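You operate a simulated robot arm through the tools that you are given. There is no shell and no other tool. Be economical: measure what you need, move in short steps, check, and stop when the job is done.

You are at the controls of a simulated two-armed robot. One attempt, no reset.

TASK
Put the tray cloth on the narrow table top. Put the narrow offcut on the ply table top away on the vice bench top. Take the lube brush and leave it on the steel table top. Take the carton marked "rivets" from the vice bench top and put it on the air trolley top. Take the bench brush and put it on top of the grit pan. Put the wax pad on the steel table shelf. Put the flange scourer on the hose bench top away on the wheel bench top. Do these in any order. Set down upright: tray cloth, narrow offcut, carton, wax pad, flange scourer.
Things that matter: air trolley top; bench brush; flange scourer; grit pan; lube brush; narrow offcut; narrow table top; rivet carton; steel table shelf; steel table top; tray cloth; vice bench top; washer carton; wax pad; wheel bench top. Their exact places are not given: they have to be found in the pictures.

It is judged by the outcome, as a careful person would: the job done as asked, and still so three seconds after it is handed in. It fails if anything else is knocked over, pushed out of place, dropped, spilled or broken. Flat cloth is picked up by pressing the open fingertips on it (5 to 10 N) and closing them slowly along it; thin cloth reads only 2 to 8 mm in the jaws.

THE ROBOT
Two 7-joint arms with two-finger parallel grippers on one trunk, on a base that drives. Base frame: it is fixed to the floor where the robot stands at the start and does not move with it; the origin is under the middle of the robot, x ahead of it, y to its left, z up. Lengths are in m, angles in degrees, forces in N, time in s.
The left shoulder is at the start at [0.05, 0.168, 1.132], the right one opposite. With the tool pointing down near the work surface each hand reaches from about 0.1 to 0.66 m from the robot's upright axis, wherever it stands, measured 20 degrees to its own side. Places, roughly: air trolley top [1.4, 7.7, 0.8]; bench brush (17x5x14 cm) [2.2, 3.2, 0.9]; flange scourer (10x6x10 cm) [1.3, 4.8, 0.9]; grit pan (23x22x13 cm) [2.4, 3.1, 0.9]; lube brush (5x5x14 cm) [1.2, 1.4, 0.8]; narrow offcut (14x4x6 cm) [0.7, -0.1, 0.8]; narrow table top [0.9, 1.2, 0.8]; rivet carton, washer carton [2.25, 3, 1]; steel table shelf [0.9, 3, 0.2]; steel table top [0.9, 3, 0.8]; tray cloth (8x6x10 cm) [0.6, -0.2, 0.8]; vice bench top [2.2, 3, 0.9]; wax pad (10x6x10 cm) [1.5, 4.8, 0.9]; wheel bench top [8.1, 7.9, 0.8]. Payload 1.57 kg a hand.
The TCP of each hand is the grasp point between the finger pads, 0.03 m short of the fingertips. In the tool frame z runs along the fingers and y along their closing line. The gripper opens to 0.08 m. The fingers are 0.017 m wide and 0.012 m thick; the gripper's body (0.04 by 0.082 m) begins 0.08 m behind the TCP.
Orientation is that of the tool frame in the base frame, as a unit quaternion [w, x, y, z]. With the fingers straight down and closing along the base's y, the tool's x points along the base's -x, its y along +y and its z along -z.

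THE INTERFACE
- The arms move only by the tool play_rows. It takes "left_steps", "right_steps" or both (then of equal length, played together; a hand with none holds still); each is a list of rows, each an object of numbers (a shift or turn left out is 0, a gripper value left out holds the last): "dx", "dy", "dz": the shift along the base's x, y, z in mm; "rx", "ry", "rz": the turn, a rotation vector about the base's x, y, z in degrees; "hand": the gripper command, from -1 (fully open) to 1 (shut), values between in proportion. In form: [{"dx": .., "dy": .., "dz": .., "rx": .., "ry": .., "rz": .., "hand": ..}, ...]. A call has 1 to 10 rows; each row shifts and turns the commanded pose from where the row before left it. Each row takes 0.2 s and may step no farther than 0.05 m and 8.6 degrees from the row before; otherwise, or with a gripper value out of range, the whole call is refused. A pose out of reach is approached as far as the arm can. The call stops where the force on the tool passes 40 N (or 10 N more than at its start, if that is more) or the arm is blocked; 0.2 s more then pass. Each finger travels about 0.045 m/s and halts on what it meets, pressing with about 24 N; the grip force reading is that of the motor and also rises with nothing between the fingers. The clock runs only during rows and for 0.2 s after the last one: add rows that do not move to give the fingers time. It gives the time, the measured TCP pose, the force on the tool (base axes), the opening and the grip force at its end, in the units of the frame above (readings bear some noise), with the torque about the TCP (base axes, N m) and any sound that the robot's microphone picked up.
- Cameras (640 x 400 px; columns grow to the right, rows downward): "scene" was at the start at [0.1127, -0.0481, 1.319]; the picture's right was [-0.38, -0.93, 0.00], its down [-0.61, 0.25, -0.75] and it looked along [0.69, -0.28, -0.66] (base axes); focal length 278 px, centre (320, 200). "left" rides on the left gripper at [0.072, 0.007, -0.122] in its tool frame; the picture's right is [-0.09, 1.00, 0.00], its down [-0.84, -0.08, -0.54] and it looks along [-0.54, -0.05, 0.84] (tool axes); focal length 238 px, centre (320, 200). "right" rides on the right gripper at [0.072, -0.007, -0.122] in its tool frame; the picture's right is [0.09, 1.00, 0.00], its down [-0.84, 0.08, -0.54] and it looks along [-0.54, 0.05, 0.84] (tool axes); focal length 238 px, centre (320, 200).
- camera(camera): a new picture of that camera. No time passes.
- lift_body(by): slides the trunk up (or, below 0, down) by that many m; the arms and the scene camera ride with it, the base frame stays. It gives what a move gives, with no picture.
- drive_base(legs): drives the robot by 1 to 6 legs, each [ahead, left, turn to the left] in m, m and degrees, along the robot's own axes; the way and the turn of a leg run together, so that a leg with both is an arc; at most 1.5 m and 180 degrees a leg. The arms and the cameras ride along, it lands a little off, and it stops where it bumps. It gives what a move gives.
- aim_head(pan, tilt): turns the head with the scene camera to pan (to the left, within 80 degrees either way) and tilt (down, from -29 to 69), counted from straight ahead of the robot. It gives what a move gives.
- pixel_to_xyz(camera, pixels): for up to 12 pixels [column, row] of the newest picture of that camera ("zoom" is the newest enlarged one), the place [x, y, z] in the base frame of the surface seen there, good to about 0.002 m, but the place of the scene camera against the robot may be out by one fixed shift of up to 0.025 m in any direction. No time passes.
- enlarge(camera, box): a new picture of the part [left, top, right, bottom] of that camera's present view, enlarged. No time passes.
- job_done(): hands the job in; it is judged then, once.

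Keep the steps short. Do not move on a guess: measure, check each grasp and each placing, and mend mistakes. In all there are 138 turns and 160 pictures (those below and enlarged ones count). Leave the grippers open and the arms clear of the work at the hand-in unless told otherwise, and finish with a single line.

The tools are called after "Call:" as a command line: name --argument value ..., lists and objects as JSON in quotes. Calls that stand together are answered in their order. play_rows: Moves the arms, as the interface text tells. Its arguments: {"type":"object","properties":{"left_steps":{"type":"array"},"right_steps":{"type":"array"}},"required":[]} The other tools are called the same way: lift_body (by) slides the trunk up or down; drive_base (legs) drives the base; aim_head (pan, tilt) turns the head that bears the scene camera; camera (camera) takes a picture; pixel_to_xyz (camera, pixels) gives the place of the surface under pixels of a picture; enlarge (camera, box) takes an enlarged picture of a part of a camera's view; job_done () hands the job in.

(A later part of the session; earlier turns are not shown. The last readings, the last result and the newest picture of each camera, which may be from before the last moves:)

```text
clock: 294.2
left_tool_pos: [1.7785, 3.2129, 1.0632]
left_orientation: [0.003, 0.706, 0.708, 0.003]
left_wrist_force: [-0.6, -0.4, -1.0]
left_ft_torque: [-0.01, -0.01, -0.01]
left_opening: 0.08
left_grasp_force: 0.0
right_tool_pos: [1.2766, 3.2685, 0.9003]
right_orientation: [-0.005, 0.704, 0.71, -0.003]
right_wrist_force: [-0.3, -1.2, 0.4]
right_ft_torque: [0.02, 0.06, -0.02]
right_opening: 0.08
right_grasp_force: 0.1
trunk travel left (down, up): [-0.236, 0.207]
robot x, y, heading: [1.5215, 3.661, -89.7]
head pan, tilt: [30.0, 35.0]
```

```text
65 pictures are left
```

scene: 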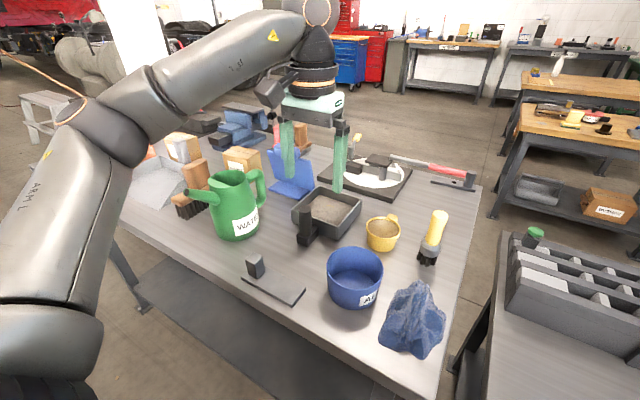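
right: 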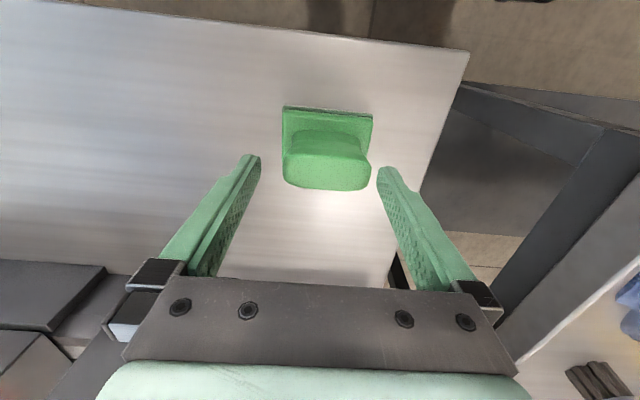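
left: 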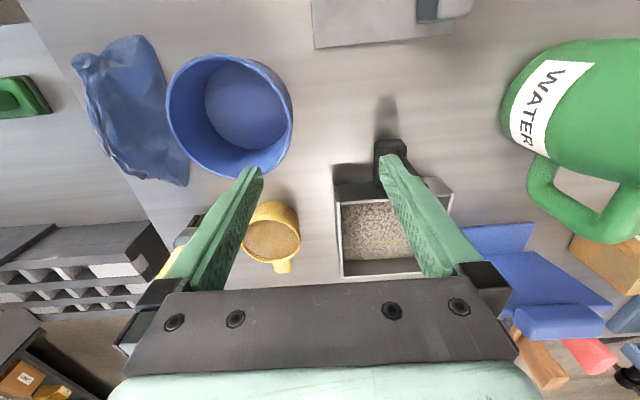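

Call:
play_rows --right_steps '[{"dx": 3, "dy": -4, "dz": -28}, {"dz": -28}, {"dz": -18}, {"hand": -0.5}, {"hand": 0}, {"hand": 1}, {}, {}, {"dz": 20}, {"dz": 30}]'

Call:
play_rows --right_steps '[{"dz": 40}, {"dz": 40}, {"dz": 10, "dy": 40}, {"dy": 40}, {}]'

Call:
camera --camera "right"

Call:
lift_body --by 0.1

Call:
drive_base --legs '[[-0.18, 0, 0], [0, 0.42, 0], [0.2, 0, 0]]'

Call:
camera --camera "left"

```text
clock: 296.4
left_tool_pos: [1.7774, 3.2125, 1.0648]
left_orientation: [0.004, 0.706, 0.708, 0.003]
left_wrist_force: [0.4, 0.6, 0.1]
left_ft_torque: [-0.02, -0.01, -0.03]
left_opening: 0.0802
left_grasp_force: 0.1
right_tool_pos: [1.2783, 3.2655, 0.8743]
right_orientation: [-0.005, 0.704, 0.71, -0.001]
right_wrist_force: [-0.3, -0.4, -2.2]
right_ft_torque: [0.03, -0.02, -0.02]
right_opening: 0.0686
right_grasp_force: 24.1
trunk travel left (down, up): [-0.236, 0.207]
robot x, y, heading: [1.5257, 3.6612, -89.8]
head pan, tilt: [30.0, 35.0]
```

```text
clock: 297.6
left_tool_pos: [1.7773, 3.2127, 1.0642]
left_orientation: [0.003, 0.707, 0.708, 0.003]
left_wrist_force: [0.1, 0.4, -0.5]
left_ft_torque: [0.03, -0.01, -0.01]
left_opening: 0.0802
left_grasp_force: 0.0
right_tool_pos: [1.2795, 3.3445, 0.969]
right_orientation: [-0.004, 0.705, 0.71, -0.002]
right_wrist_force: [-0.4, -0.1, -3.6]
right_ft_torque: [0.03, 0.0, -0.01]
right_opening: 0.0688
right_grasp_force: 24.1
trunk travel left (down, up): [-0.236, 0.207]
robot x, y, heading: [1.5214, 3.6595, -89.3]
head pan, tilt: [30.0, 35.0]
```

```text
64 pictures are left
```

right: 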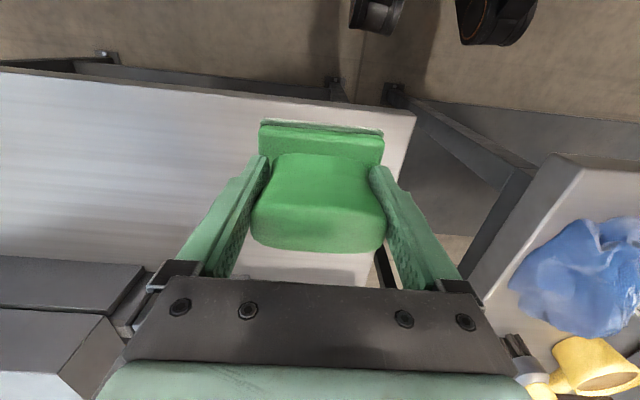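

```text
clock: 298.9
left_tool_pos: [1.7768, 3.2115, 1.1641]
left_orientation: [0.003, 0.707, 0.707, 0.002]
left_wrist_force: [-0.3, -0.6, 0.0]
left_ft_torque: [0.0, -0.01, 0.03]
left_opening: 0.0798
left_grasp_force: 0.0
right_tool_pos: [1.2794, 3.3444, 1.0692]
right_orientation: [-0.004, 0.704, 0.71, -0.002]
right_wrist_force: [-0.8, -0.2, -2.4]
right_ft_torque: [0.03, 0.01, 0.01]
right_opening: 0.0686
right_grasp_force: 24.5
trunk travel left (down, up): [-0.336, 0.107]
robot x, y, heading: [1.5284, 3.6649, -89.8]
head pan, tilt: [30.0, 35.0]
```

```text
clock: 303.8
left_tool_pos: [2.2066, 3.189, 1.1631]
left_orientation: [0.004, 0.708, 0.706, 0.002]
left_wrist_force: [0.1, -0.3, 1.0]
left_ft_torque: [-0.01, 0.01, 0.04]
left_opening: 0.0801
left_grasp_force: 0.1
right_tool_pos: [1.7082, 3.3235, 1.0687]
right_orientation: [-0.004, 0.706, 0.708, -0.001]
right_wrist_force: [-0.3, 0.6, -2.0]
right_ft_torque: [0.02, -0.03, 0.0]
right_opening: 0.0693
right_grasp_force: 24.3
trunk travel left (down, up): [-0.336, 0.107]
robot x, y, heading: [1.9565, 3.6438, -89.8]
head pan, tilt: [30.0, 35.0]
```

```text
63 pictures are left
```

left: 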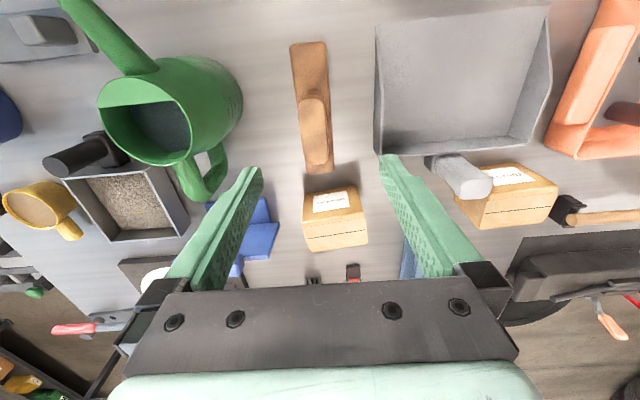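

Call:
pixel_to_xyz --camera "left" --pixels '[[313, 105], [316, 140], [305, 45], [321, 168], [378, 140], [525, 145], [460, 80], [480, 30], [470, 180], [500, 210], [545, 205], [505, 175]]'

Call:
enlarge --camera "left" --box '[280, 0, 600, 240]'

```text
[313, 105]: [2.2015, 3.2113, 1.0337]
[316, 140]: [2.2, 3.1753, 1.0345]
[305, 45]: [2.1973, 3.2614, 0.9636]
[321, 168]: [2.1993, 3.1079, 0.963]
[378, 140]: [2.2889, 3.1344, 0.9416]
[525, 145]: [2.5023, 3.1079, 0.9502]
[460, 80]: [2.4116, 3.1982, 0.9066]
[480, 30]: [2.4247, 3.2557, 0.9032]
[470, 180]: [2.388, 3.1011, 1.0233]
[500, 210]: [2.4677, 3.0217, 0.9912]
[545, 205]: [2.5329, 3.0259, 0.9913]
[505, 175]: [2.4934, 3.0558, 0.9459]
```

```text
1.67 times, centred on (440, 120) of left
```

zoom: 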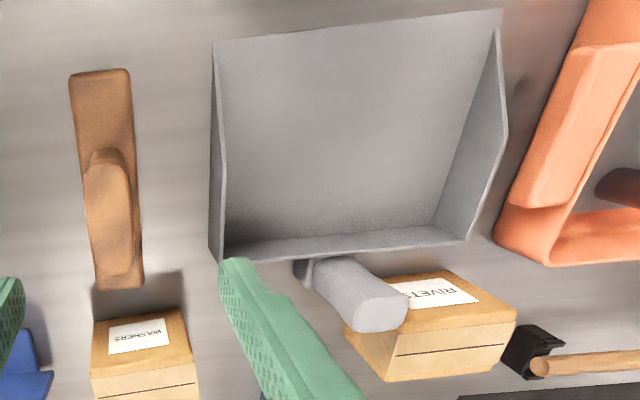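

The brush handle is at (2.200,3.19) with its top at 1.034, running along y. The pan floor is at z≈0.905 with its interior x 2.295–2.51. I'll descend on the brush handle and close, raising the right hand clear at the same time.

Call:
play_rows --left_steps '[{"dx": -6, "dy": 1, "dz": -45}, {"dz": -45}, {"dz": -45}, {"dz": -27}, {"hand": 0}, {"hand": 0.5}, {"hand": 1}, {}, {}]' --right_steps '[{"dz": 20}, {"dz": 20}, {"dz": 20}, {"dy": 20}, {"dy": 20}, {"dy": 20}, {}, {}, {}]'

Call:
camera --camera "left"

```text
clock: 305.8
left_tool_pos: [2.1986, 3.1926, 1.0011]
left_orientation: [0.003, 0.708, 0.706, 0.002]
left_wrist_force: [0.1, 0.3, 0.7]
left_ft_torque: [0.07, 0.02, 0.06]
left_opening: 0.0301
left_grasp_force: 24.2
right_tool_pos: [1.7079, 3.385, 1.1303]
right_orientation: [-0.003, 0.707, 0.707, -0.001]
right_wrist_force: [1.3, 0.4, -3.1]
right_ft_torque: [0.02, -0.03, 0.01]
right_opening: 0.0688
right_grasp_force: 24.1
trunk travel left (down, up): [-0.336, 0.107]
robot x, y, heading: [1.9545, 3.638, -90.0]
head pan, tilt: [30.0, 35.0]
```

```text
61 pictures are left
```

left: 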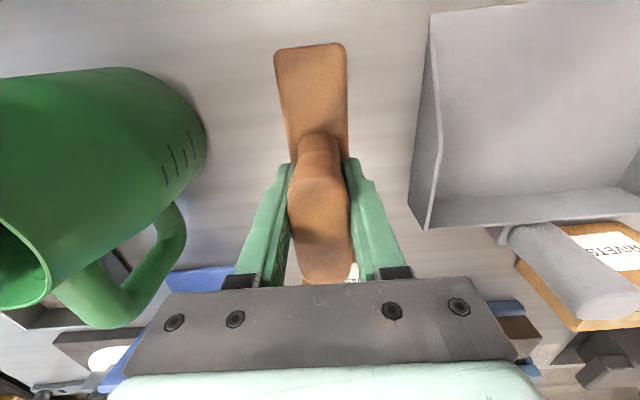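

Call:
play_rows --left_steps '[{"dz": 25}, {"dz": 45}, {"dz": 45}, {"dz": 45}, {}]'

Call:
drive_base --legs '[[0, 0.2, 0]]'

Call:
camera --camera "left"

Call:
pixel_to_xyz --camera "left" --pixels '[[225, 100], [225, 160], [420, 100], [230, 40], [400, 30], [420, 140], [250, 170], [400, 170]]'

```text
clock: 307.0
left_tool_pos: [2.2012, 3.1915, 1.1603]
left_orientation: [0.003, 0.709, 0.705, 0.004]
left_wrist_force: [-0.2, -0.5, -3.3]
left_ft_torque: [0.03, 0.02, 0.0]
left_opening: 0.0298
left_grasp_force: 24.0
right_tool_pos: [1.7074, 3.3826, 1.1304]
right_orientation: [-0.006, 0.706, 0.708, -0.002]
right_wrist_force: [-0.1, -0.2, -2.3]
right_ft_torque: [0.03, 0.0, -0.01]
right_opening: 0.0688
right_grasp_force: 23.7
trunk travel left (down, up): [-0.336, 0.107]
robot x, y, heading: [1.9529, 3.6415, -89.9]
head pan, tilt: [30.0, 35.0]
```

```text
clock: 308.6
left_tool_pos: [2.3997, 3.1887, 1.16]
left_orientation: [0.004, 0.711, 0.703, 0.003]
left_wrist_force: [0.9, 0.6, -3.7]
left_ft_torque: [0.01, 0.03, 0.02]
left_opening: 0.0296
left_grasp_force: 24.0
right_tool_pos: [1.9082, 3.3834, 1.129]
right_orientation: [-0.006, 0.708, 0.706, -0.002]
right_wrist_force: [0.2, 0.1, -2.3]
right_ft_torque: [0.0, 0.0, 0.01]
right_opening: 0.069
right_grasp_force: 23.9
trunk travel left (down, up): [-0.336, 0.107]
robot x, y, heading: [2.1597, 3.6417, -90.5]
head pan, tilt: [30.0, 35.0]
```

```text
60 pictures are left
```

left: 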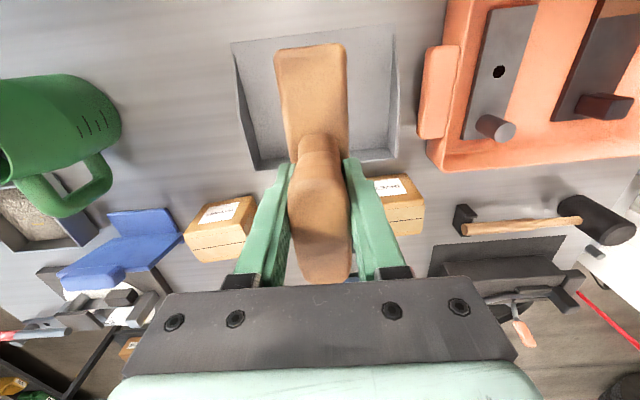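

```text
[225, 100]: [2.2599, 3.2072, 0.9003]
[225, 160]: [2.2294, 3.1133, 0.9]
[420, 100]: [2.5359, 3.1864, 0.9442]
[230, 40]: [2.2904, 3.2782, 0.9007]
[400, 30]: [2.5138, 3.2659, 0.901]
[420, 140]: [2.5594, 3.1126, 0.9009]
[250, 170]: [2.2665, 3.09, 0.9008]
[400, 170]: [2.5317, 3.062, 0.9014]
```

Well centred in x. I'll shift 35 mm toward me so the back end clears the pan's back wall, then lower to about 2 cm above.

Call:
play_rows --left_steps '[{"dy": 35}, {"dz": -45}, {"dz": -45}, {"dz": -40}, {}]'

Call:
camera --camera "left"

Call:
aim_head --pan 25 --tilt 55

Call:
camera --camera "scene"

```text
clock: 309.8
left_tool_pos: [2.3956, 3.2271, 1.0291]
left_orientation: [0.005, 0.71, 0.704, 0.002]
left_wrist_force: [-0.2, -0.7, -3.3]
left_ft_torque: [0.03, 0.0, -0.03]
left_opening: 0.03
left_grasp_force: 24.3
right_tool_pos: [1.9075, 3.3837, 1.1304]
right_orientation: [-0.004, 0.708, 0.707, -0.001]
right_wrist_force: [0.4, 0.2, -1.8]
right_ft_torque: [-0.02, 0.03, 0.01]
right_opening: 0.0686
right_grasp_force: 23.8
trunk travel left (down, up): [-0.336, 0.107]
robot x, y, heading: [2.1564, 3.6394, -90.5]
head pan, tilt: [30.0, 35.0]
```

```text
59 pictures are left
```

left: 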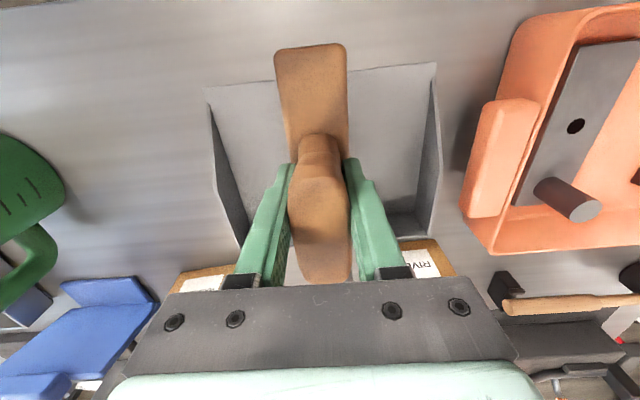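

```text
clock: 310.7
left_tool_pos: [2.3968, 3.2272, 1.0284]
left_orientation: [0.003, 0.711, 0.704, 0.002]
left_wrist_force: [0.0, 0.0, -4.6]
left_ft_torque: [0.05, 0.03, -0.04]
left_opening: 0.0298
left_grasp_force: 23.7
right_tool_pos: [1.9073, 3.3845, 1.1306]
right_orientation: [-0.004, 0.708, 0.706, -0.003]
right_wrist_force: [0.5, 0.1, -2.3]
right_ft_torque: [0.03, 0.0, -0.03]
right_opening: 0.0686
right_grasp_force: 23.8
trunk travel left (down, up): [-0.336, 0.107]
robot x, y, heading: [2.1572, 3.6403, -90.1]
head pan, tilt: [25.0, 55.0]
```

```text
58 pictures are left
```

scene: 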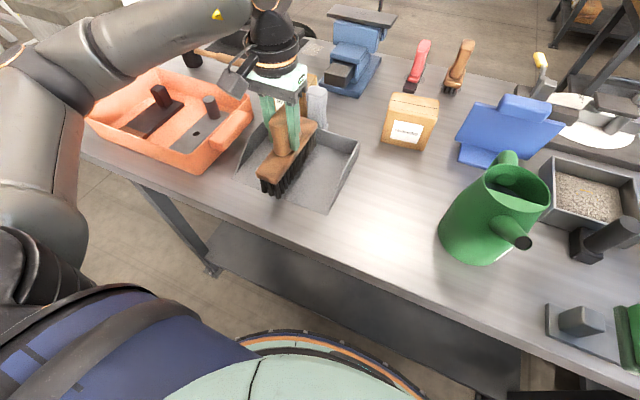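

Call:
play_rows --left_steps '[{"dy": -5, "dz": -12}, {"dz": -4}, {"dz": -3}, {}]'

```text
clock: 311.7
left_tool_pos: [2.3992, 3.2196, 1.0104]
left_orientation: [0.003, 0.711, 0.704, 0.002]
left_wrist_force: [0.0, 0.2, -3.1]
left_ft_torque: [0.05, -0.03, 0.0]
left_opening: 0.0298
left_grasp_force: 24.1
right_tool_pos: [1.9077, 3.3845, 1.1308]
right_orientation: [-0.004, 0.708, 0.706, -0.002]
right_wrist_force: [0.0, 0.4, -1.9]
right_ft_torque: [0.04, -0.04, 0.01]
right_opening: 0.0687
right_grasp_force: 24.2
trunk travel left (down, up): [-0.336, 0.107]
robot x, y, heading: [2.1598, 3.644, -90.3]
head pan, tilt: [25.0, 55.0]
```

Call:
play_rows --left_steps '[{"dz": -2.5}, {"dz": -1.5}, {"hand": 0.6}, {"hand": 0.2}, {"hand": -0.3}, {"hand": -1}, {}, {"dz": 30}, {"dz": 40}, {"dz": 40}]'

Call:
play_rows --left_steps '[{"dz": 40}, {"dz": 10}, {}]'

Call:
camera --camera "left"

Call:
pixel_to_xyz --camera "left" --pixels '[[360, 180], [420, 180], [375, 205], [420, 205], [375, 225], [420, 220], [400, 235], [390, 175], [350, 190], [300, 180]]'

Call:
enlarge --camera "left" --box '[210, 20, 450, 260]'

```text
clock: 313.9
left_tool_pos: [2.3982, 3.2195, 1.1159]
left_orientation: [0.004, 0.71, 0.704, 0.003]
left_wrist_force: [-0.2, -0.9, 1.0]
left_ft_torque: [-0.02, -0.03, -0.04]
left_opening: 0.0796
left_grasp_force: 0.1
right_tool_pos: [1.907, 3.3847, 1.1304]
right_orientation: [-0.004, 0.708, 0.706, -0.002]
right_wrist_force: [0.1, 0.2, -1.9]
right_ft_torque: [0.01, 0.0, 0.0]
right_opening: 0.0692
right_grasp_force: 23.6
trunk travel left (down, up): [-0.336, 0.107]
robot x, y, heading: [2.1558, 3.6399, -90.5]
head pan, tilt: [25.0, 55.0]
```

```text
clock: 314.7
left_tool_pos: [2.3996, 3.219, 1.1681]
left_orientation: [0.003, 0.711, 0.704, 0.002]
left_wrist_force: [-0.2, -0.4, 0.3]
left_ft_torque: [0.0, 0.02, 0.02]
left_opening: 0.08
left_grasp_force: 0.2
right_tool_pos: [1.9077, 3.3858, 1.1298]
right_orientation: [-0.004, 0.709, 0.705, -0.001]
right_wrist_force: [0.4, 0.3, -2.5]
right_ft_torque: [-0.02, -0.03, 0.01]
right_opening: 0.0687
right_grasp_force: 24.5
trunk travel left (down, up): [-0.336, 0.107]
robot x, y, heading: [2.1577, 3.6403, -90.4]
head pan, tilt: [25.0, 55.0]
```

```text
57 pictures are left
```

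left: 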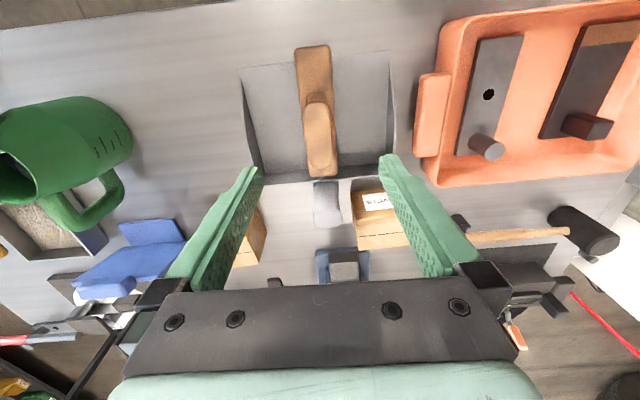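

```text
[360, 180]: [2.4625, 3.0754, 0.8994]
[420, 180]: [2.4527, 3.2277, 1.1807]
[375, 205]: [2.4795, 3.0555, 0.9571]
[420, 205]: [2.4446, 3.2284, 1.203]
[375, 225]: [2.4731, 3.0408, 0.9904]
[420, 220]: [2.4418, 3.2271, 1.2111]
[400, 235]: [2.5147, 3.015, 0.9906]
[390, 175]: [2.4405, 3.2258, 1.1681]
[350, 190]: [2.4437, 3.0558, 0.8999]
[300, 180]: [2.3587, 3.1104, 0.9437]
```

```text
1.67 times, centred on (330, 140) of left
```

zoom: 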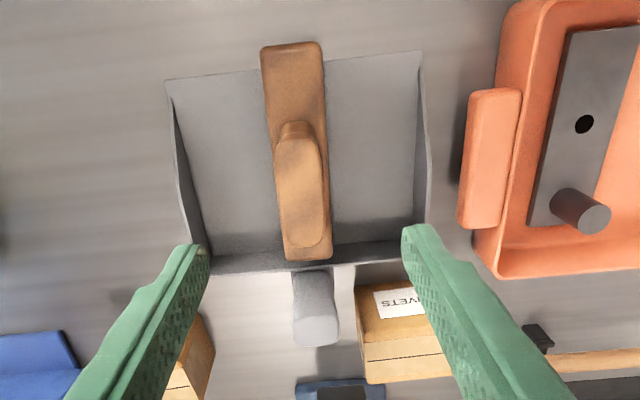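

The brush stands in the grit pan. Next is the RIVETS carton: about 7 cm deep in y, centred near (2.505,3.017), top 0.991. It has to be gripped across y, so I'll shift, turn 30° right to bring the left shoulder nearer, and yaw the hand.

Call:
lift_body --by 0.1

Call:
drive_base --legs '[[0.02, 0.242, 0], [0, 0, -29.5]]'

Call:
play_rows --left_steps '[{"rz": -8.5, "dx": 12, "dy": -12, "dz": -14}, {"rz": -8.5, "dx": 12, "dy": -12, "dz": -14}, {"rz": -8.5, "dx": 12, "dy": -12, "dz": -14}, {"rz": -8.5, "dx": 12, "dy": -12, "dz": -14}, {"rz": -8.5, "dx": 12, "dy": -12, "dz": -14}, {"rz": -8.5, "dx": 12, "dy": -12, "dz": -14}, {"rz": -8.5, "dx": 12, "dy": -12, "dz": -14}, {}]'

Call:
camera --camera "left"

```text
clock: 316.0
left_tool_pos: [2.4014, 3.2201, 1.2653]
left_orientation: [0.003, 0.711, 0.703, 0.002]
left_wrist_force: [0.6, 0.2, 0.3]
left_ft_torque: [-0.01, 0.0, 0.01]
left_opening: 0.0799
left_grasp_force: 0.1
right_tool_pos: [1.9074, 3.3841, 1.2303]
right_orientation: [-0.004, 0.708, 0.706, -0.002]
right_wrist_force: [-1.0, 0.3, -1.7]
right_ft_torque: [0.02, -0.01, 0.0]
right_opening: 0.069
right_grasp_force: 24.1
trunk travel left (down, up): [-0.436, 0.007]
robot x, y, heading: [2.1595, 3.6432, -90.2]
head pan, tilt: [25.0, 55.0]
```

```text
clock: 319.3
left_tool_pos: [2.3998, 3.1307, 1.2666]
left_orientation: [0.004, 0.869, 0.494, 0.001]
left_wrist_force: [-0.1, -0.3, -0.8]
left_ft_torque: [0.01, 0.01, -0.02]
left_opening: 0.0801
left_grasp_force: 0.0
right_tool_pos: [2.0561, 3.5225, 1.2303]
right_orientation: [-0.005, 0.868, 0.496, 0.0]
right_wrist_force: [-0.2, -0.2, -1.3]
right_ft_torque: [0.02, -0.01, 0.02]
right_opening: 0.0688
right_grasp_force: 23.7
trunk travel left (down, up): [-0.436, 0.007]
robot x, y, heading: [2.4031, 3.6173, -120.7]
head pan, tilt: [25.0, 55.0]
```

```text
clock: 321.1
left_tool_pos: [2.4322, 3.1727, 1.1802]
left_orientation: [0.006, 0.999, 0.048, -0.001]
left_wrist_force: [0.2, -0.6, 0.4]
left_ft_torque: [0.02, 0.0, 0.02]
left_opening: 0.0798
left_grasp_force: 0.0
left hand out of reach, approached as far as the arm can: row 4, 5, 6, 7
right_tool_pos: [2.0571, 3.5227, 1.2299]
right_orientation: [-0.004, 0.868, 0.496, -0.001]
right_wrist_force: [0.4, 0.2, -2.1]
right_ft_torque: [0.0, 0.03, -0.01]
right_opening: 0.0689
right_grasp_force: 24.0
trunk travel left (down, up): [-0.436, 0.007]
robot x, y, heading: [2.4031, 3.6183, -120.6]
head pan, tilt: [25.0, 55.0]
```

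```text
55 pictures are left
```

left: 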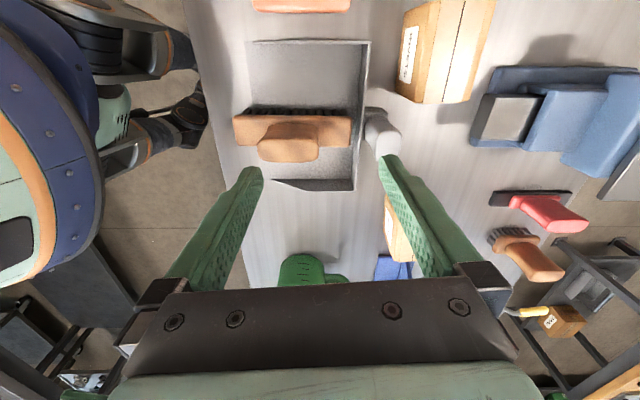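

The hand is square to the carton but at a wrist limit. I'll turn the base another 29° right so the needed hand yaw is natural, and approach again.

Call:
drive_base --legs '[[-0.131, 0.256, 0], [0, 0, -29.3]]'

Call:
play_rows --left_steps '[{"rz": 8}, {"rz": 8}, {"rz": 8}, {"rz": 5}, {"dy": -25, "dz": -10}, {"dy": -25, "dz": -10}, {"dy": -25, "dz": -10}, {"dy": -25, "dz": -10}, {}]'

Call:
camera --camera "left"

Call:
pixel_to_xyz --camera "left" --pixels '[[320, 120], [350, 120], [320, 80], [350, 80], [320, 160], [350, 160], [380, 120], [290, 120], [320, 200], [400, 100], [300, 60], [360, 60]]'

```text
clock: 324.5
left_tool_pos: [2.5005, 3.1964, 1.1795]
left_orientation: [0.005, 0.98, -0.2, -0.001]
left_wrist_force: [-0.2, -0.2, 0.6]
left_ft_torque: [-0.02, 0.01, -0.01]
left_opening: 0.0798
left_grasp_force: 0.2
right_tool_pos: [2.3406, 3.6829, 1.2301]
right_orientation: [-0.004, 0.964, 0.266, 0.0]
right_wrist_force: [0.0, 0.0, -1.7]
right_ft_torque: [0.0, -0.02, -0.04]
right_opening: 0.0686
right_grasp_force: 24.6
trunk travel left (down, up): [-0.436, 0.007]
robot x, y, heading: [2.6884, 3.6026, -149.3]
head pan, tilt: [25.0, 55.0]
```

```text
clock: 326.5
left_tool_pos: [2.4988, 3.0966, 1.1398]
left_orientation: [0.006, 0.999, 0.051, 0.0]
left_wrist_force: [-0.1, -0.7, 0.2]
left_ft_torque: [0.02, -0.01, 0.02]
left_opening: 0.08
left_grasp_force: 0.1
right_tool_pos: [2.341, 3.6839, 1.2296]
right_orientation: [-0.005, 0.964, 0.267, 0.001]
right_wrist_force: [-0.5, 0.1, -3.0]
right_ft_torque: [-0.02, 0.02, 0.03]
right_opening: 0.0685
right_grasp_force: 24.0
trunk travel left (down, up): [-0.436, 0.007]
robot x, y, heading: [2.6878, 3.5969, -149.3]
head pan, tilt: [25.0, 55.0]
```

```text
54 pictures are left
```

left: 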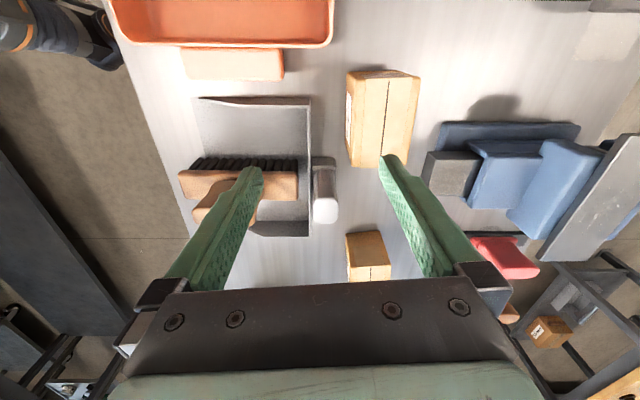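

```text
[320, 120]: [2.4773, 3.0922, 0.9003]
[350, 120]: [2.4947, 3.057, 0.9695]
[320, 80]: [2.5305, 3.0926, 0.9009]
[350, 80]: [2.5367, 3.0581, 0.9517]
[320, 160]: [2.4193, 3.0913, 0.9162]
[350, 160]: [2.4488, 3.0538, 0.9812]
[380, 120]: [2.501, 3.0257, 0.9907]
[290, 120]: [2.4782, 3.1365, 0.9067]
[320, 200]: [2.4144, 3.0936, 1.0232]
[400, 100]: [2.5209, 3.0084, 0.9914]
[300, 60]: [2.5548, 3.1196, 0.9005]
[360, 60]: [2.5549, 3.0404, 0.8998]
```

Now clear of limits. The carton spans y 2.99–3.055 and x 2.445–2.55. I'll centre at (2.498,3.022) and descend to just above it.

Call:
play_rows --left_steps '[{"dy": -25, "dz": -5}, {"dy": -25, "dz": -5}, {"dy": -25, "dz": -5}, {"dz": -30}, {"dz": -30}, {"dz": -25}, {}]'

Call:
camera --camera "left"

Call:
pixel_to_xyz --camera "left" --pixels '[[270, 100], [280, 100], [290, 120], [320, 100], [320, 140], [320, 165], [350, 100], [360, 110], [370, 120], [350, 140], [290, 150], [320, 60]]'

```text
clock: 328.1
left_tool_pos: [2.5007, 3.071, 1.0524]
left_orientation: [0.005, 0.999, 0.052, -0.001]
left_wrist_force: [0.3, -0.3, -0.2]
left_ft_torque: [0.03, 0.01, 0.0]
left_opening: 0.0801
left_grasp_force: 0.1
left hand out of reach, approached as far as the arm can: row 2, 3
right_tool_pos: [2.3408, 3.6817, 1.2291]
right_orientation: [-0.005, 0.964, 0.266, 0.0]
right_wrist_force: [-0.3, 0.1, -2.9]
right_ft_torque: [0.01, -0.01, -0.03]
right_opening: 0.0687
right_grasp_force: 23.6
trunk travel left (down, up): [-0.436, 0.007]
robot x, y, heading: [2.6864, 3.5985, -149.6]
head pan, tilt: [25.0, 55.0]
```

```text
53 pictures are left
```

left: 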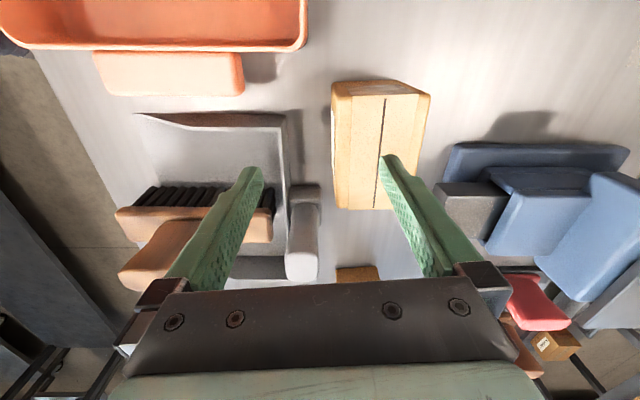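

```text
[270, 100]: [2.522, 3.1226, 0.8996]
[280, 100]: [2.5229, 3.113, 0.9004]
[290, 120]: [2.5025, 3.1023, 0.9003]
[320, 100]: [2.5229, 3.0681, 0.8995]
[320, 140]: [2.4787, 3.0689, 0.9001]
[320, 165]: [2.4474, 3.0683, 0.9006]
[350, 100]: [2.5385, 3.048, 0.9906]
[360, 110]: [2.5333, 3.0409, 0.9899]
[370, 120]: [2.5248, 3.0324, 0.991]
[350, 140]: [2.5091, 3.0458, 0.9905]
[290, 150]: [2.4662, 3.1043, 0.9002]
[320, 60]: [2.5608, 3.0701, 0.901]
```

It's at a reach limit 5 cm short. I'll tilt the hand 25° about its own closing axis (wrist toward me, jaws still parallel to the carton sides), which shortens the reach, then move in.

Call:
play_rows --left_steps '[{"ry": 8.5, "dz": 3}, {"ry": 8.5, "dz": 3}, {"ry": 8.5, "dz": 3}, {"dy": -16}, {"dy": -16}, {"dy": -16}, {}]'

Call:
camera --camera "left"

Call:
pixel_to_xyz --camera "left" --pixels '[[320, 60], [320, 100], [290, 80], [350, 80], [365, 80], [280, 80], [320, 30], [320, 130], [360, 110], [285, 110]]'

```text
clock: 329.7
left_tool_pos: [2.4856, 3.0766, 1.0552]
left_orientation: [-0.004, 0.974, 0.054, -0.221]
left_wrist_force: [-0.2, 0.3, -0.8]
left_ft_torque: [-0.05, -0.02, 0.02]
left_opening: 0.08
left_grasp_force: 0.0
left hand out of reach, approached as far as the arm can: row 2, 3, 4, 5, 6
right_tool_pos: [2.3407, 3.6827, 1.2301]
right_orientation: [-0.006, 0.964, 0.266, 0.001]
right_wrist_force: [0.0, -0.3, -2.6]
right_ft_torque: [0.02, -0.01, -0.01]
right_opening: 0.0687
right_grasp_force: 24.3
trunk travel left (down, up): [-0.436, 0.007]
robot x, y, heading: [2.6891, 3.6009, -149.2]
head pan, tilt: [25.0, 55.0]
```

```text
52 pictures are left
```

left: 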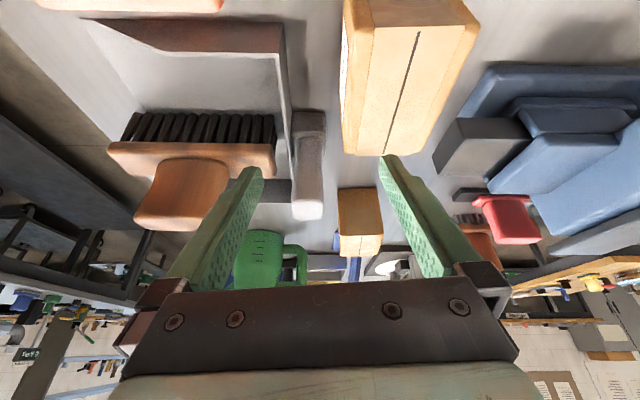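

```text
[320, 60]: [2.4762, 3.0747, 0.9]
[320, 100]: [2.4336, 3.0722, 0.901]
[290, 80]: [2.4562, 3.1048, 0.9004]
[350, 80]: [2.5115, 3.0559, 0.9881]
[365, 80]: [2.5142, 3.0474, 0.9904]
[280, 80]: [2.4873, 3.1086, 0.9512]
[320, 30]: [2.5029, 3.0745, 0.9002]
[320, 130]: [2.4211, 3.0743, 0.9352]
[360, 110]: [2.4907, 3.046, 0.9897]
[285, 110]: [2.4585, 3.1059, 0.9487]
```

The limit is wrist and shoulder geometry, not distance. I'll raise and untilt, turn the base to face west so the required hand yaw is natural for the left arm, and approach again.

Call:
play_rows --left_steps '[{"ry": -8.5, "dy": 15, "dz": 20}, {"ry": -8.5, "dy": 15, "dz": 20}, {"ry": -8.5, "dy": 15, "dz": 20}, {"dz": 25}, {"dz": 25}, {}]'

Call:
drive_base --legs '[[0, 0, -30.3]]'

Call:
play_rows --left_steps '[{"rz": 8, "dx": 24, "dy": -22}, {"rz": 8, "dx": 24, "dy": -22}, {"rz": 8, "dx": 24, "dy": -22}, {"rz": 5.5, "dx": 24, "dy": -22}, {"dx": 24, "dy": -22}, {"dx": 24, "dy": -22}, {"dx": 24, "dy": -22}, {"dx": 24, "dy": -22}, {}]'

Call:
camera --camera "left"

```text
clock: 331.1
left_tool_pos: [2.486, 3.1203, 1.1648]
left_orientation: [0.005, 0.999, 0.052, -0.001]
left_wrist_force: [-1.0, 0.7, 0.6]
left_ft_torque: [-0.02, 0.01, -0.03]
left_opening: 0.0799
left_grasp_force: 0.2
right_tool_pos: [2.3397, 3.6835, 1.23]
right_orientation: [-0.005, 0.964, 0.267, 0.0]
right_wrist_force: [-0.1, 0.1, -1.5]
right_ft_torque: [0.02, 0.0, 0.0]
right_opening: 0.0689
right_grasp_force: 24.2
trunk travel left (down, up): [-0.436, 0.007]
robot x, y, heading: [2.6899, 3.5981, -149.5]
head pan, tilt: [25.0, 55.0]
```

```text
clock: 333.0
left_tool_pos: [2.2667, 3.2955, 1.1653]
left_orientation: [0.004, 0.976, -0.22, -0.002]
left_wrist_force: [0.7, 1.0, 0.3]
left_ft_torque: [-0.02, -0.03, 0.01]
left_opening: 0.0802
left_grasp_force: 0.0
right_tool_pos: [2.4326, 3.8501, 1.2299]
right_orientation: [-0.004, 1.0, -0.004, 0.002]
right_wrist_force: [-0.4, 0.3, -2.3]
right_ft_torque: [-0.01, -0.03, 0.01]
right_opening: 0.0687
right_grasp_force: 24.0
trunk travel left (down, up): [-0.436, 0.007]
robot x, y, heading: [2.687, 3.6051, 179.4]
head pan, tilt: [25.0, 55.0]
```

```text
clock: 335.0
left_tool_pos: [2.4572, 3.1193, 1.1641]
left_orientation: [0.005, 0.999, 0.035, 0.0]
left_wrist_force: [0.0, 0.4, 0.2]
left_ft_torque: [-0.02, 0.0, 0.04]
left_opening: 0.0801
left_grasp_force: 0.1
right_tool_pos: [2.4335, 3.8507, 1.2305]
right_orientation: [-0.004, 1.0, -0.004, 0.001]
right_wrist_force: [0.2, 0.5, -1.7]
right_ft_torque: [-0.06, -0.01, 0.01]
right_opening: 0.0687
right_grasp_force: 23.9
trunk travel left (down, up): [-0.436, 0.007]
robot x, y, heading: [2.691, 3.5977, 179.6]
head pan, tilt: [25.0, 55.0]
```

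```text
51 pictures are left
```

left: 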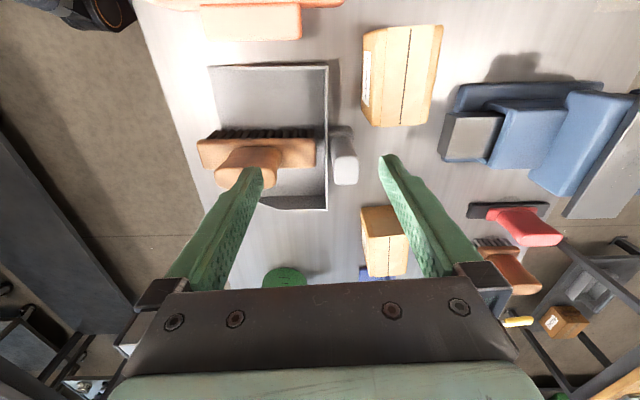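

No limit this time. Continuing to (2.498,3.022) and down to just above the carton.

Call:
play_rows --left_steps '[{"dx": 10, "dy": -24}, {"dx": 10, "dy": -24}, {"dx": 10, "dy": -24}, {"dx": 11, "dy": -25}, {"dz": -40}, {"dz": -40}, {"dz": -40}, {}]'

Call:
camera --camera "left"

Call:
pixel_to_xyz --camera "left" --pixels '[[320, 120], [300, 120], [340, 120], [285, 120], [355, 120], [320, 90], [320, 150], [320, 170], [270, 110], [365, 110]]'

```text
clock: 336.8
left_tool_pos: [2.457, 3.0989, 1.0475]
left_orientation: [0.006, 0.999, 0.037, -0.001]
left_wrist_force: [0.2, -0.2, 0.5]
left_ft_torque: [-0.01, 0.0, -0.03]
left_opening: 0.0801
left_grasp_force: 0.0
left hand out of reach, approached as far as the arm can: row 2, 3, 4, 6
right_tool_pos: [2.4321, 3.852, 1.2299]
right_orientation: [-0.004, 1.0, -0.003, 0.002]
right_wrist_force: [0.5, -0.7, -1.9]
right_ft_torque: [0.01, -0.03, 0.02]
right_opening: 0.0688
right_grasp_force: 24.1
trunk travel left (down, up): [-0.436, 0.007]
robot x, y, heading: [2.6918, 3.5957, 179.4]
head pan, tilt: [25.0, 55.0]
```

```text
50 pictures are left
```

left: 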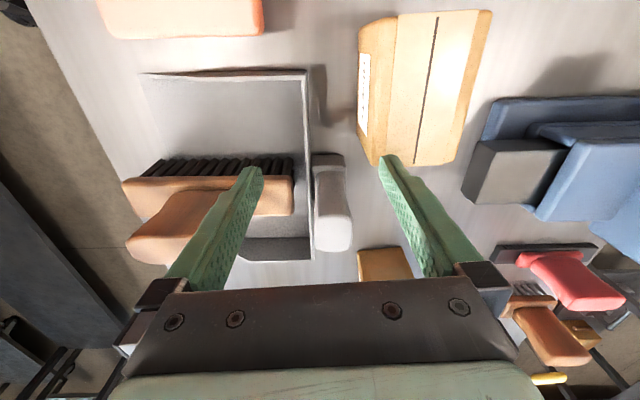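

```text
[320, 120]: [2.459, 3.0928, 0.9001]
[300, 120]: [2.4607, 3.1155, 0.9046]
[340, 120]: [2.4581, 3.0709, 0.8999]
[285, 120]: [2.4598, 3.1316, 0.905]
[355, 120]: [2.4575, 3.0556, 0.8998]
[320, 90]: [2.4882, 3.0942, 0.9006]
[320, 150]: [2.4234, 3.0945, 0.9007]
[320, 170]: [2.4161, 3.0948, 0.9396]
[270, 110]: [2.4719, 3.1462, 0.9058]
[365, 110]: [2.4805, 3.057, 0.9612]
```

Sideways also hits limits. The pattern suggests the left arm prefers positive yaw with the target straight ahead. I'll raise, drive to x≈2.34, face about -100°, and yaw the hand +100°.

Call:
play_rows --left_steps '[{"dy": 20, "dz": 30}, {"dy": 20, "dz": 40}, {"dz": 40}, {"dz": 40}, {}]'

Call:
drive_base --legs '[[0.35, -0.01, 0], [0, 0, 80.5]]'

Call:
play_rows --left_steps '[{"dx": -31, "dy": -5, "rz": 8.5}, {"dx": -31, "dy": -5, "rz": 8.5}, {"dx": -31, "dy": -5, "rz": 8.5}, {"dx": -31, "dy": -5, "rz": 8.5}, {"dx": -31, "dy": -5, "rz": 8.5}, {"dx": -31, "dy": -5, "rz": 8.5}, {"dx": -31, "dy": -5, "rz": 8.5}, {"dx": -31, "dy": -5, "rz": 8.5}, {"dx": -31, "dy": -5, "rz": 8.5}, {"dx": -31, "rz": 8.5}]'

Call:
play_rows --left_steps '[{"rz": 8}, {"rz": 6}, {}]'

Call:
camera --camera "left"

```text
clock: 338.0
left_tool_pos: [2.4572, 3.1387, 1.1947]
left_orientation: [0.005, 0.999, 0.037, 0.0]
left_wrist_force: [0.1, -0.1, 0.4]
left_ft_torque: [-0.01, -0.08, -0.02]
left_opening: 0.0797
left_grasp_force: 0.0
right_tool_pos: [2.4326, 3.8514, 1.2294]
right_orientation: [-0.005, 1.0, -0.003, 0.002]
right_wrist_force: [-0.4, -0.1, -2.4]
right_ft_torque: [-0.04, 0.01, 0.0]
right_opening: 0.0687
right_grasp_force: 23.6
trunk travel left (down, up): [-0.436, 0.007]
robot x, y, heading: [2.6848, 3.6014, 179.6]
head pan, tilt: [25.0, 55.0]
```

```text
clock: 343.8
left_tool_pos: [2.7494, 3.3086, 1.1942]
left_orientation: [0.004, 0.743, 0.67, 0.003]
left_wrist_force: [0.0, -0.2, -1.5]
left_ft_torque: [-0.01, -0.03, 0.04]
left_opening: 0.0803
left_grasp_force: 0.1
right_tool_pos: [2.0446, 3.4074, 1.2297]
right_orientation: [-0.004, 0.769, 0.64, -0.002]
right_wrist_force: [0.1, -0.1, -1.6]
right_ft_torque: [0.04, -0.04, 0.01]
right_opening: 0.0687
right_grasp_force: 24.3
trunk travel left (down, up): [-0.436, 0.007]
robot x, y, heading: [2.3343, 3.6139, -100.4]
head pan, tilt: [25.0, 55.0]
```

```text
clock: 346.0
left_tool_pos: [2.44, 3.2626, 1.1948]
left_orientation: [0.002, 0.093, 0.996, 0.007]
left_wrist_force: [0.3, 0.0, 0.5]
left_ft_torque: [0.04, 0.03, -0.01]
left_opening: 0.0798
left_grasp_force: 0.0
right_tool_pos: [2.0446, 3.4075, 1.2297]
right_orientation: [-0.004, 0.768, 0.641, -0.001]
right_wrist_force: [0.0, 0.3, -2.4]
right_ft_torque: [0.02, 0.01, 0.02]
right_opening: 0.0687
right_grasp_force: 23.8
trunk travel left (down, up): [-0.436, 0.007]
robot x, y, heading: [2.335, 3.6153, -100.4]
head pan, tilt: [25.0, 55.0]
```

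```text
clock: 346.8
left_tool_pos: [2.4409, 3.2639, 1.1943]
left_orientation: [0.0, -0.028, 1.0, 0.006]
left_wrist_force: [0.1, -0.2, -1.0]
left_ft_torque: [0.0, -0.02, 0.01]
left_opening: 0.0799
left_grasp_force: 0.2
right_tool_pos: [2.0441, 3.4068, 1.23]
right_orientation: [-0.004, 0.768, 0.64, -0.002]
right_wrist_force: [-0.6, 0.3, -2.1]
right_ft_torque: [0.06, -0.01, 0.01]
right_opening: 0.0686
right_grasp_force: 23.9
trunk travel left (down, up): [-0.436, 0.007]
robot x, y, heading: [2.3343, 3.617, -100.5]
head pan, tilt: [25.0, 55.0]
```

```text
49 pictures are left
```

left: 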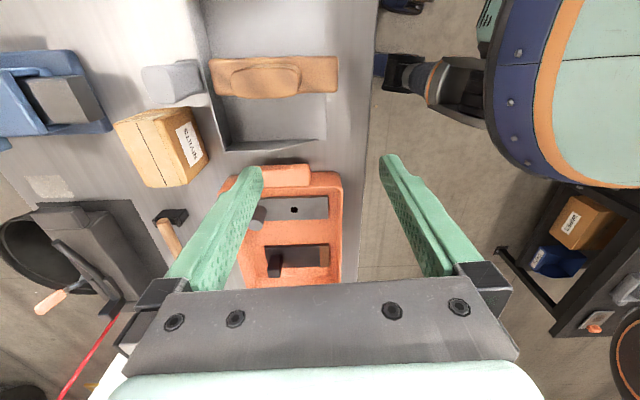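

No limit flags and the jaws now close along y. Moving over the carton and down to just above it.

Call:
play_rows --left_steps '[{"dx": 8, "dy": -34.5, "dz": -8}, {"dx": 8, "dy": -34.5, "dz": -8}, {"dx": 8, "dy": -34.5, "dz": -8}, {"dx": 8, "dy": -34.5, "dz": -8}, {"dx": 8, "dy": -34.5, "dz": -8}, {"dx": 8, "dy": -34.5, "dz": -8}, {"dx": 9, "dy": -35, "dz": -8}, {"dz": -45}, {"dz": -45}, {}]'

Call:
camera --camera "left"

Call:
pixel_to_xyz --camera "left" --pixels '[[320, 140], [290, 140], [350, 140], [275, 150], [365, 150], [320, 110], [320, 170], [340, 160], [300, 160], [320, 190]]'

```text
clock: 349.0
left_tool_pos: [2.5085, 3.0392, 1.0508]
left_orientation: [0.0, -0.029, 1.0, 0.004]
left_wrist_force: [-0.8, -0.5, -0.1]
left_ft_torque: [0.02, -0.01, 0.04]
left_opening: 0.0798
left_grasp_force: 0.1
left hand out of reach, approached as far as the arm can: row 7, 8, 9
right_tool_pos: [2.0444, 3.4086, 1.2303]
right_orientation: [-0.005, 0.767, 0.641, -0.002]
right_wrist_force: [1.2, -0.2, -2.7]
right_ft_torque: [0.02, -0.02, -0.01]
right_opening: 0.0687
right_grasp_force: 24.2
trunk travel left (down, up): [-0.436, 0.007]
robot x, y, heading: [2.3376, 3.6141, -100.6]
head pan, tilt: [25.0, 55.0]
```

```text
48 pictures are left
```

left: 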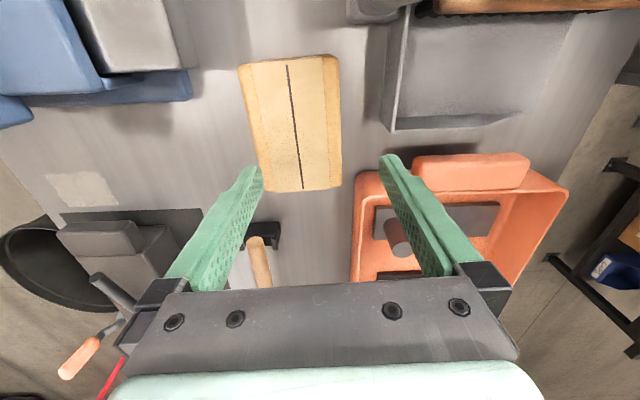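

```text
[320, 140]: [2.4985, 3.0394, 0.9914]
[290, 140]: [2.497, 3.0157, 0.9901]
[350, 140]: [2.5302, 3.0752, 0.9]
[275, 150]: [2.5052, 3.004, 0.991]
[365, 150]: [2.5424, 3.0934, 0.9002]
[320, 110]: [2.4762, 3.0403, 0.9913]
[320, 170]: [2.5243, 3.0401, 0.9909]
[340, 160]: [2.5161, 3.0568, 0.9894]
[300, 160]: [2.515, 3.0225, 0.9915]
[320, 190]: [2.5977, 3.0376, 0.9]
```

15 mm short at full stretch. I'll nudge the base forward 15 mm and check the alignment.

Call:
drive_base --legs '[[0.016, 0, 0]]'

Call:
camera --camera "left"

Call:
pixel_to_xyz --camera "left" --pixels '[[270, 140], [262, 140], [355, 140], [350, 140], [320, 160], [345, 160]]'

Call:
aim_head --pan 0 --tilt 50

```text
clock: 349.7
left_tool_pos: [2.5052, 3.0228, 1.0512]
left_orientation: [0.001, -0.029, 1.0, 0.004]
left_wrist_force: [0.7, -0.2, 0.0]
left_ft_torque: [0.02, -0.03, -0.03]
left_opening: 0.0802
left_grasp_force: 0.0
right_tool_pos: [2.0414, 3.3917, 1.2298]
right_orientation: [-0.005, 0.767, 0.641, -0.002]
right_wrist_force: [0.3, -0.3, -2.3]
right_ft_torque: [0.04, -0.01, 0.0]
right_opening: 0.0688
right_grasp_force: 23.5
trunk travel left (down, up): [-0.436, 0.007]
robot x, y, heading: [2.3333, 3.6, -100.4]
head pan, tilt: [25.0, 55.0]
```

```text
47 pictures are left
```

left: 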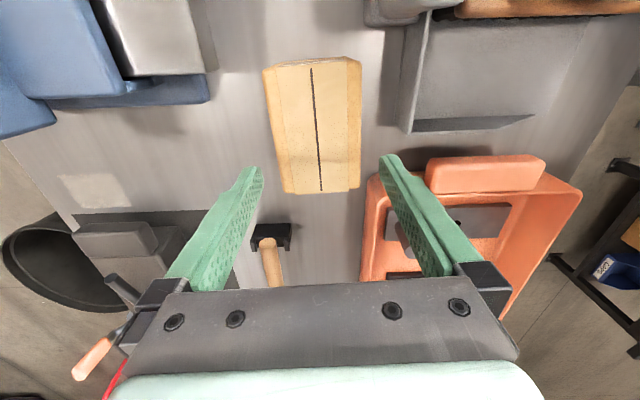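

```text
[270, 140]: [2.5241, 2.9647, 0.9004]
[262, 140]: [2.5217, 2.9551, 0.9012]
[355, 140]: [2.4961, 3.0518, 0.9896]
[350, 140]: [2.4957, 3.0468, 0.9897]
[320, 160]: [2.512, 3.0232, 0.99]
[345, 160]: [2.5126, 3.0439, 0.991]
```

```text
clock: 350.6
left_tool_pos: [2.5068, 3.0232, 1.0512]
left_orientation: [0.002, -0.029, 1.0, 0.004]
left_wrist_force: [0.5, 0.2, 1.2]
left_ft_torque: [0.0, -0.02, 0.02]
left_opening: 0.0798
left_grasp_force: 0.1
right_tool_pos: [2.042, 3.3914, 1.2298]
right_orientation: [-0.004, 0.768, 0.641, -0.002]
right_wrist_force: [0.5, -0.3, -2.2]
right_ft_torque: [0.03, -0.02, 0.0]
right_opening: 0.0689
right_grasp_force: 24.3
trunk travel left (down, up): [-0.436, 0.007]
robot x, y, heading: [2.3323, 3.5994, -100.6]
head pan, tilt: [0.0, 50.0]
```

Alignment is good: the carton's centre line is at y≈3.023, and so is the hand's. Lower with the trunk, grip, raise, and pull back over clear space.

Call:
lift_body --by -0.084

Call:
play_rows --left_steps '[{"hand": -0.5}, {"hand": 0}, {"hand": 1}, {}, {}, {}]'

Call:
lift_body --by 0.09

Call:
camera --camera "left"

Call:
play_rows --left_steps '[{"dz": 30}, {"dz": 30}, {"dz": 30}, {"dz": 20}, {"dy": 40}, {"dy": 40}, {"dy": 40}, {"dy": 40}, {"dy": 30}]'

Call:
camera --camera "left"

```text
clock: 351.8
left_tool_pos: [2.5067, 3.0229, 0.9679]
left_orientation: [0.0, -0.029, 1.0, 0.005]
left_wrist_force: [0.9, 0.4, -0.6]
left_ft_torque: [-0.02, -0.04, -0.01]
left_opening: 0.08
left_grasp_force: 0.0
right_tool_pos: [2.0417, 3.392, 1.1468]
right_orientation: [-0.005, 0.768, 0.64, -0.002]
right_wrist_force: [-0.8, -1.0, -2.7]
right_ft_torque: [0.02, 0.0, -0.01]
right_opening: 0.0686
right_grasp_force: 23.6
trunk travel left (down, up): [-0.352, 0.091]
robot x, y, heading: [2.3304, 3.6006, -100.5]
head pan, tilt: [0.0, 50.0]
```

```text
clock: 353.2
left_tool_pos: [2.5059, 3.0234, 0.9669]
left_orientation: [0.0, -0.029, 1.0, 0.004]
left_wrist_force: [0.5, -3.4, 1.5]
left_ft_torque: [-0.43, -0.13, 0.04]
left_opening: 0.07
left_grasp_force: 23.3
right_tool_pos: [2.0409, 3.3921, 1.1458]
right_orientation: [-0.005, 0.768, 0.64, -0.002]
right_wrist_force: [0.1, 0.9, -2.1]
right_ft_torque: [0.04, 0.02, -0.02]
right_opening: 0.0689
right_grasp_force: 24.1
trunk travel left (down, up): [-0.352, 0.091]
robot x, y, heading: [2.3302, 3.5989, -100.4]
head pan, tilt: [0.0, 50.0]
```

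```text
clock: 354.5
left_tool_pos: [2.5072, 3.0228, 1.056]
left_orientation: [0.001, -0.029, 1.0, 0.005]
left_wrist_force: [-0.1, 0.0, -4.4]
left_ft_torque: [0.0, -0.04, 0.02]
left_opening: 0.0699
left_grasp_force: 24.6
right_tool_pos: [2.0414, 3.3909, 1.2354]
right_orientation: [-0.005, 0.768, 0.641, -0.002]
right_wrist_force: [1.1, 0.0, -2.7]
right_ft_torque: [0.06, 0.0, -0.01]
right_opening: 0.0689
right_grasp_force: 24.3
trunk travel left (down, up): [-0.442, 0.001]
robot x, y, heading: [2.3328, 3.5986, -100.4]
head pan, tilt: [0.0, 50.0]
```

```text
46 pictures are left
```

left: 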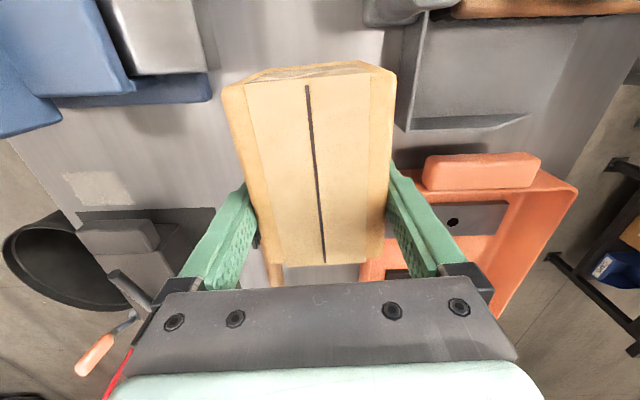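

```text
clock: 356.5
left_tool_pos: [2.5088, 3.2128, 1.1651]
left_orientation: [-0.001, -0.029, 1.0, 0.005]
left_wrist_force: [0.1, -0.2, -5.3]
left_ft_torque: [-0.03, -0.06, 0.02]
left_opening: 0.0697
left_grasp_force: 24.0
right_tool_pos: [2.0416, 3.393, 1.2362]
right_orientation: [-0.006, 0.768, 0.641, -0.002]
right_wrist_force: [-1.2, -0.6, -2.4]
right_ft_torque: [0.0, -0.03, 0.0]
right_opening: 0.0686
right_grasp_force: 24.3
trunk travel left (down, up): [-0.442, 0.001]
robot x, y, heading: [2.3359, 3.5992, -100.6]
head pan, tilt: [0.0, 50.0]
```

```text
45 pictures are left
```

left: 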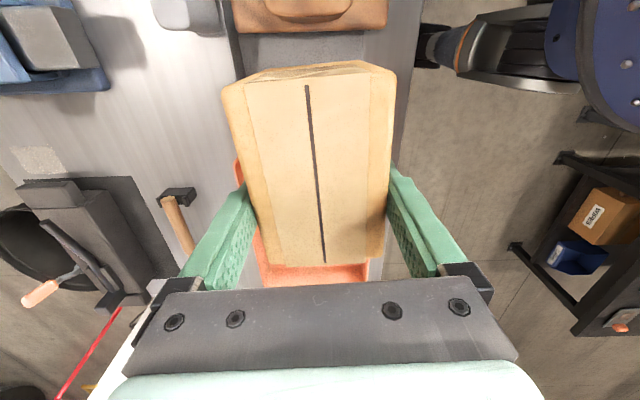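

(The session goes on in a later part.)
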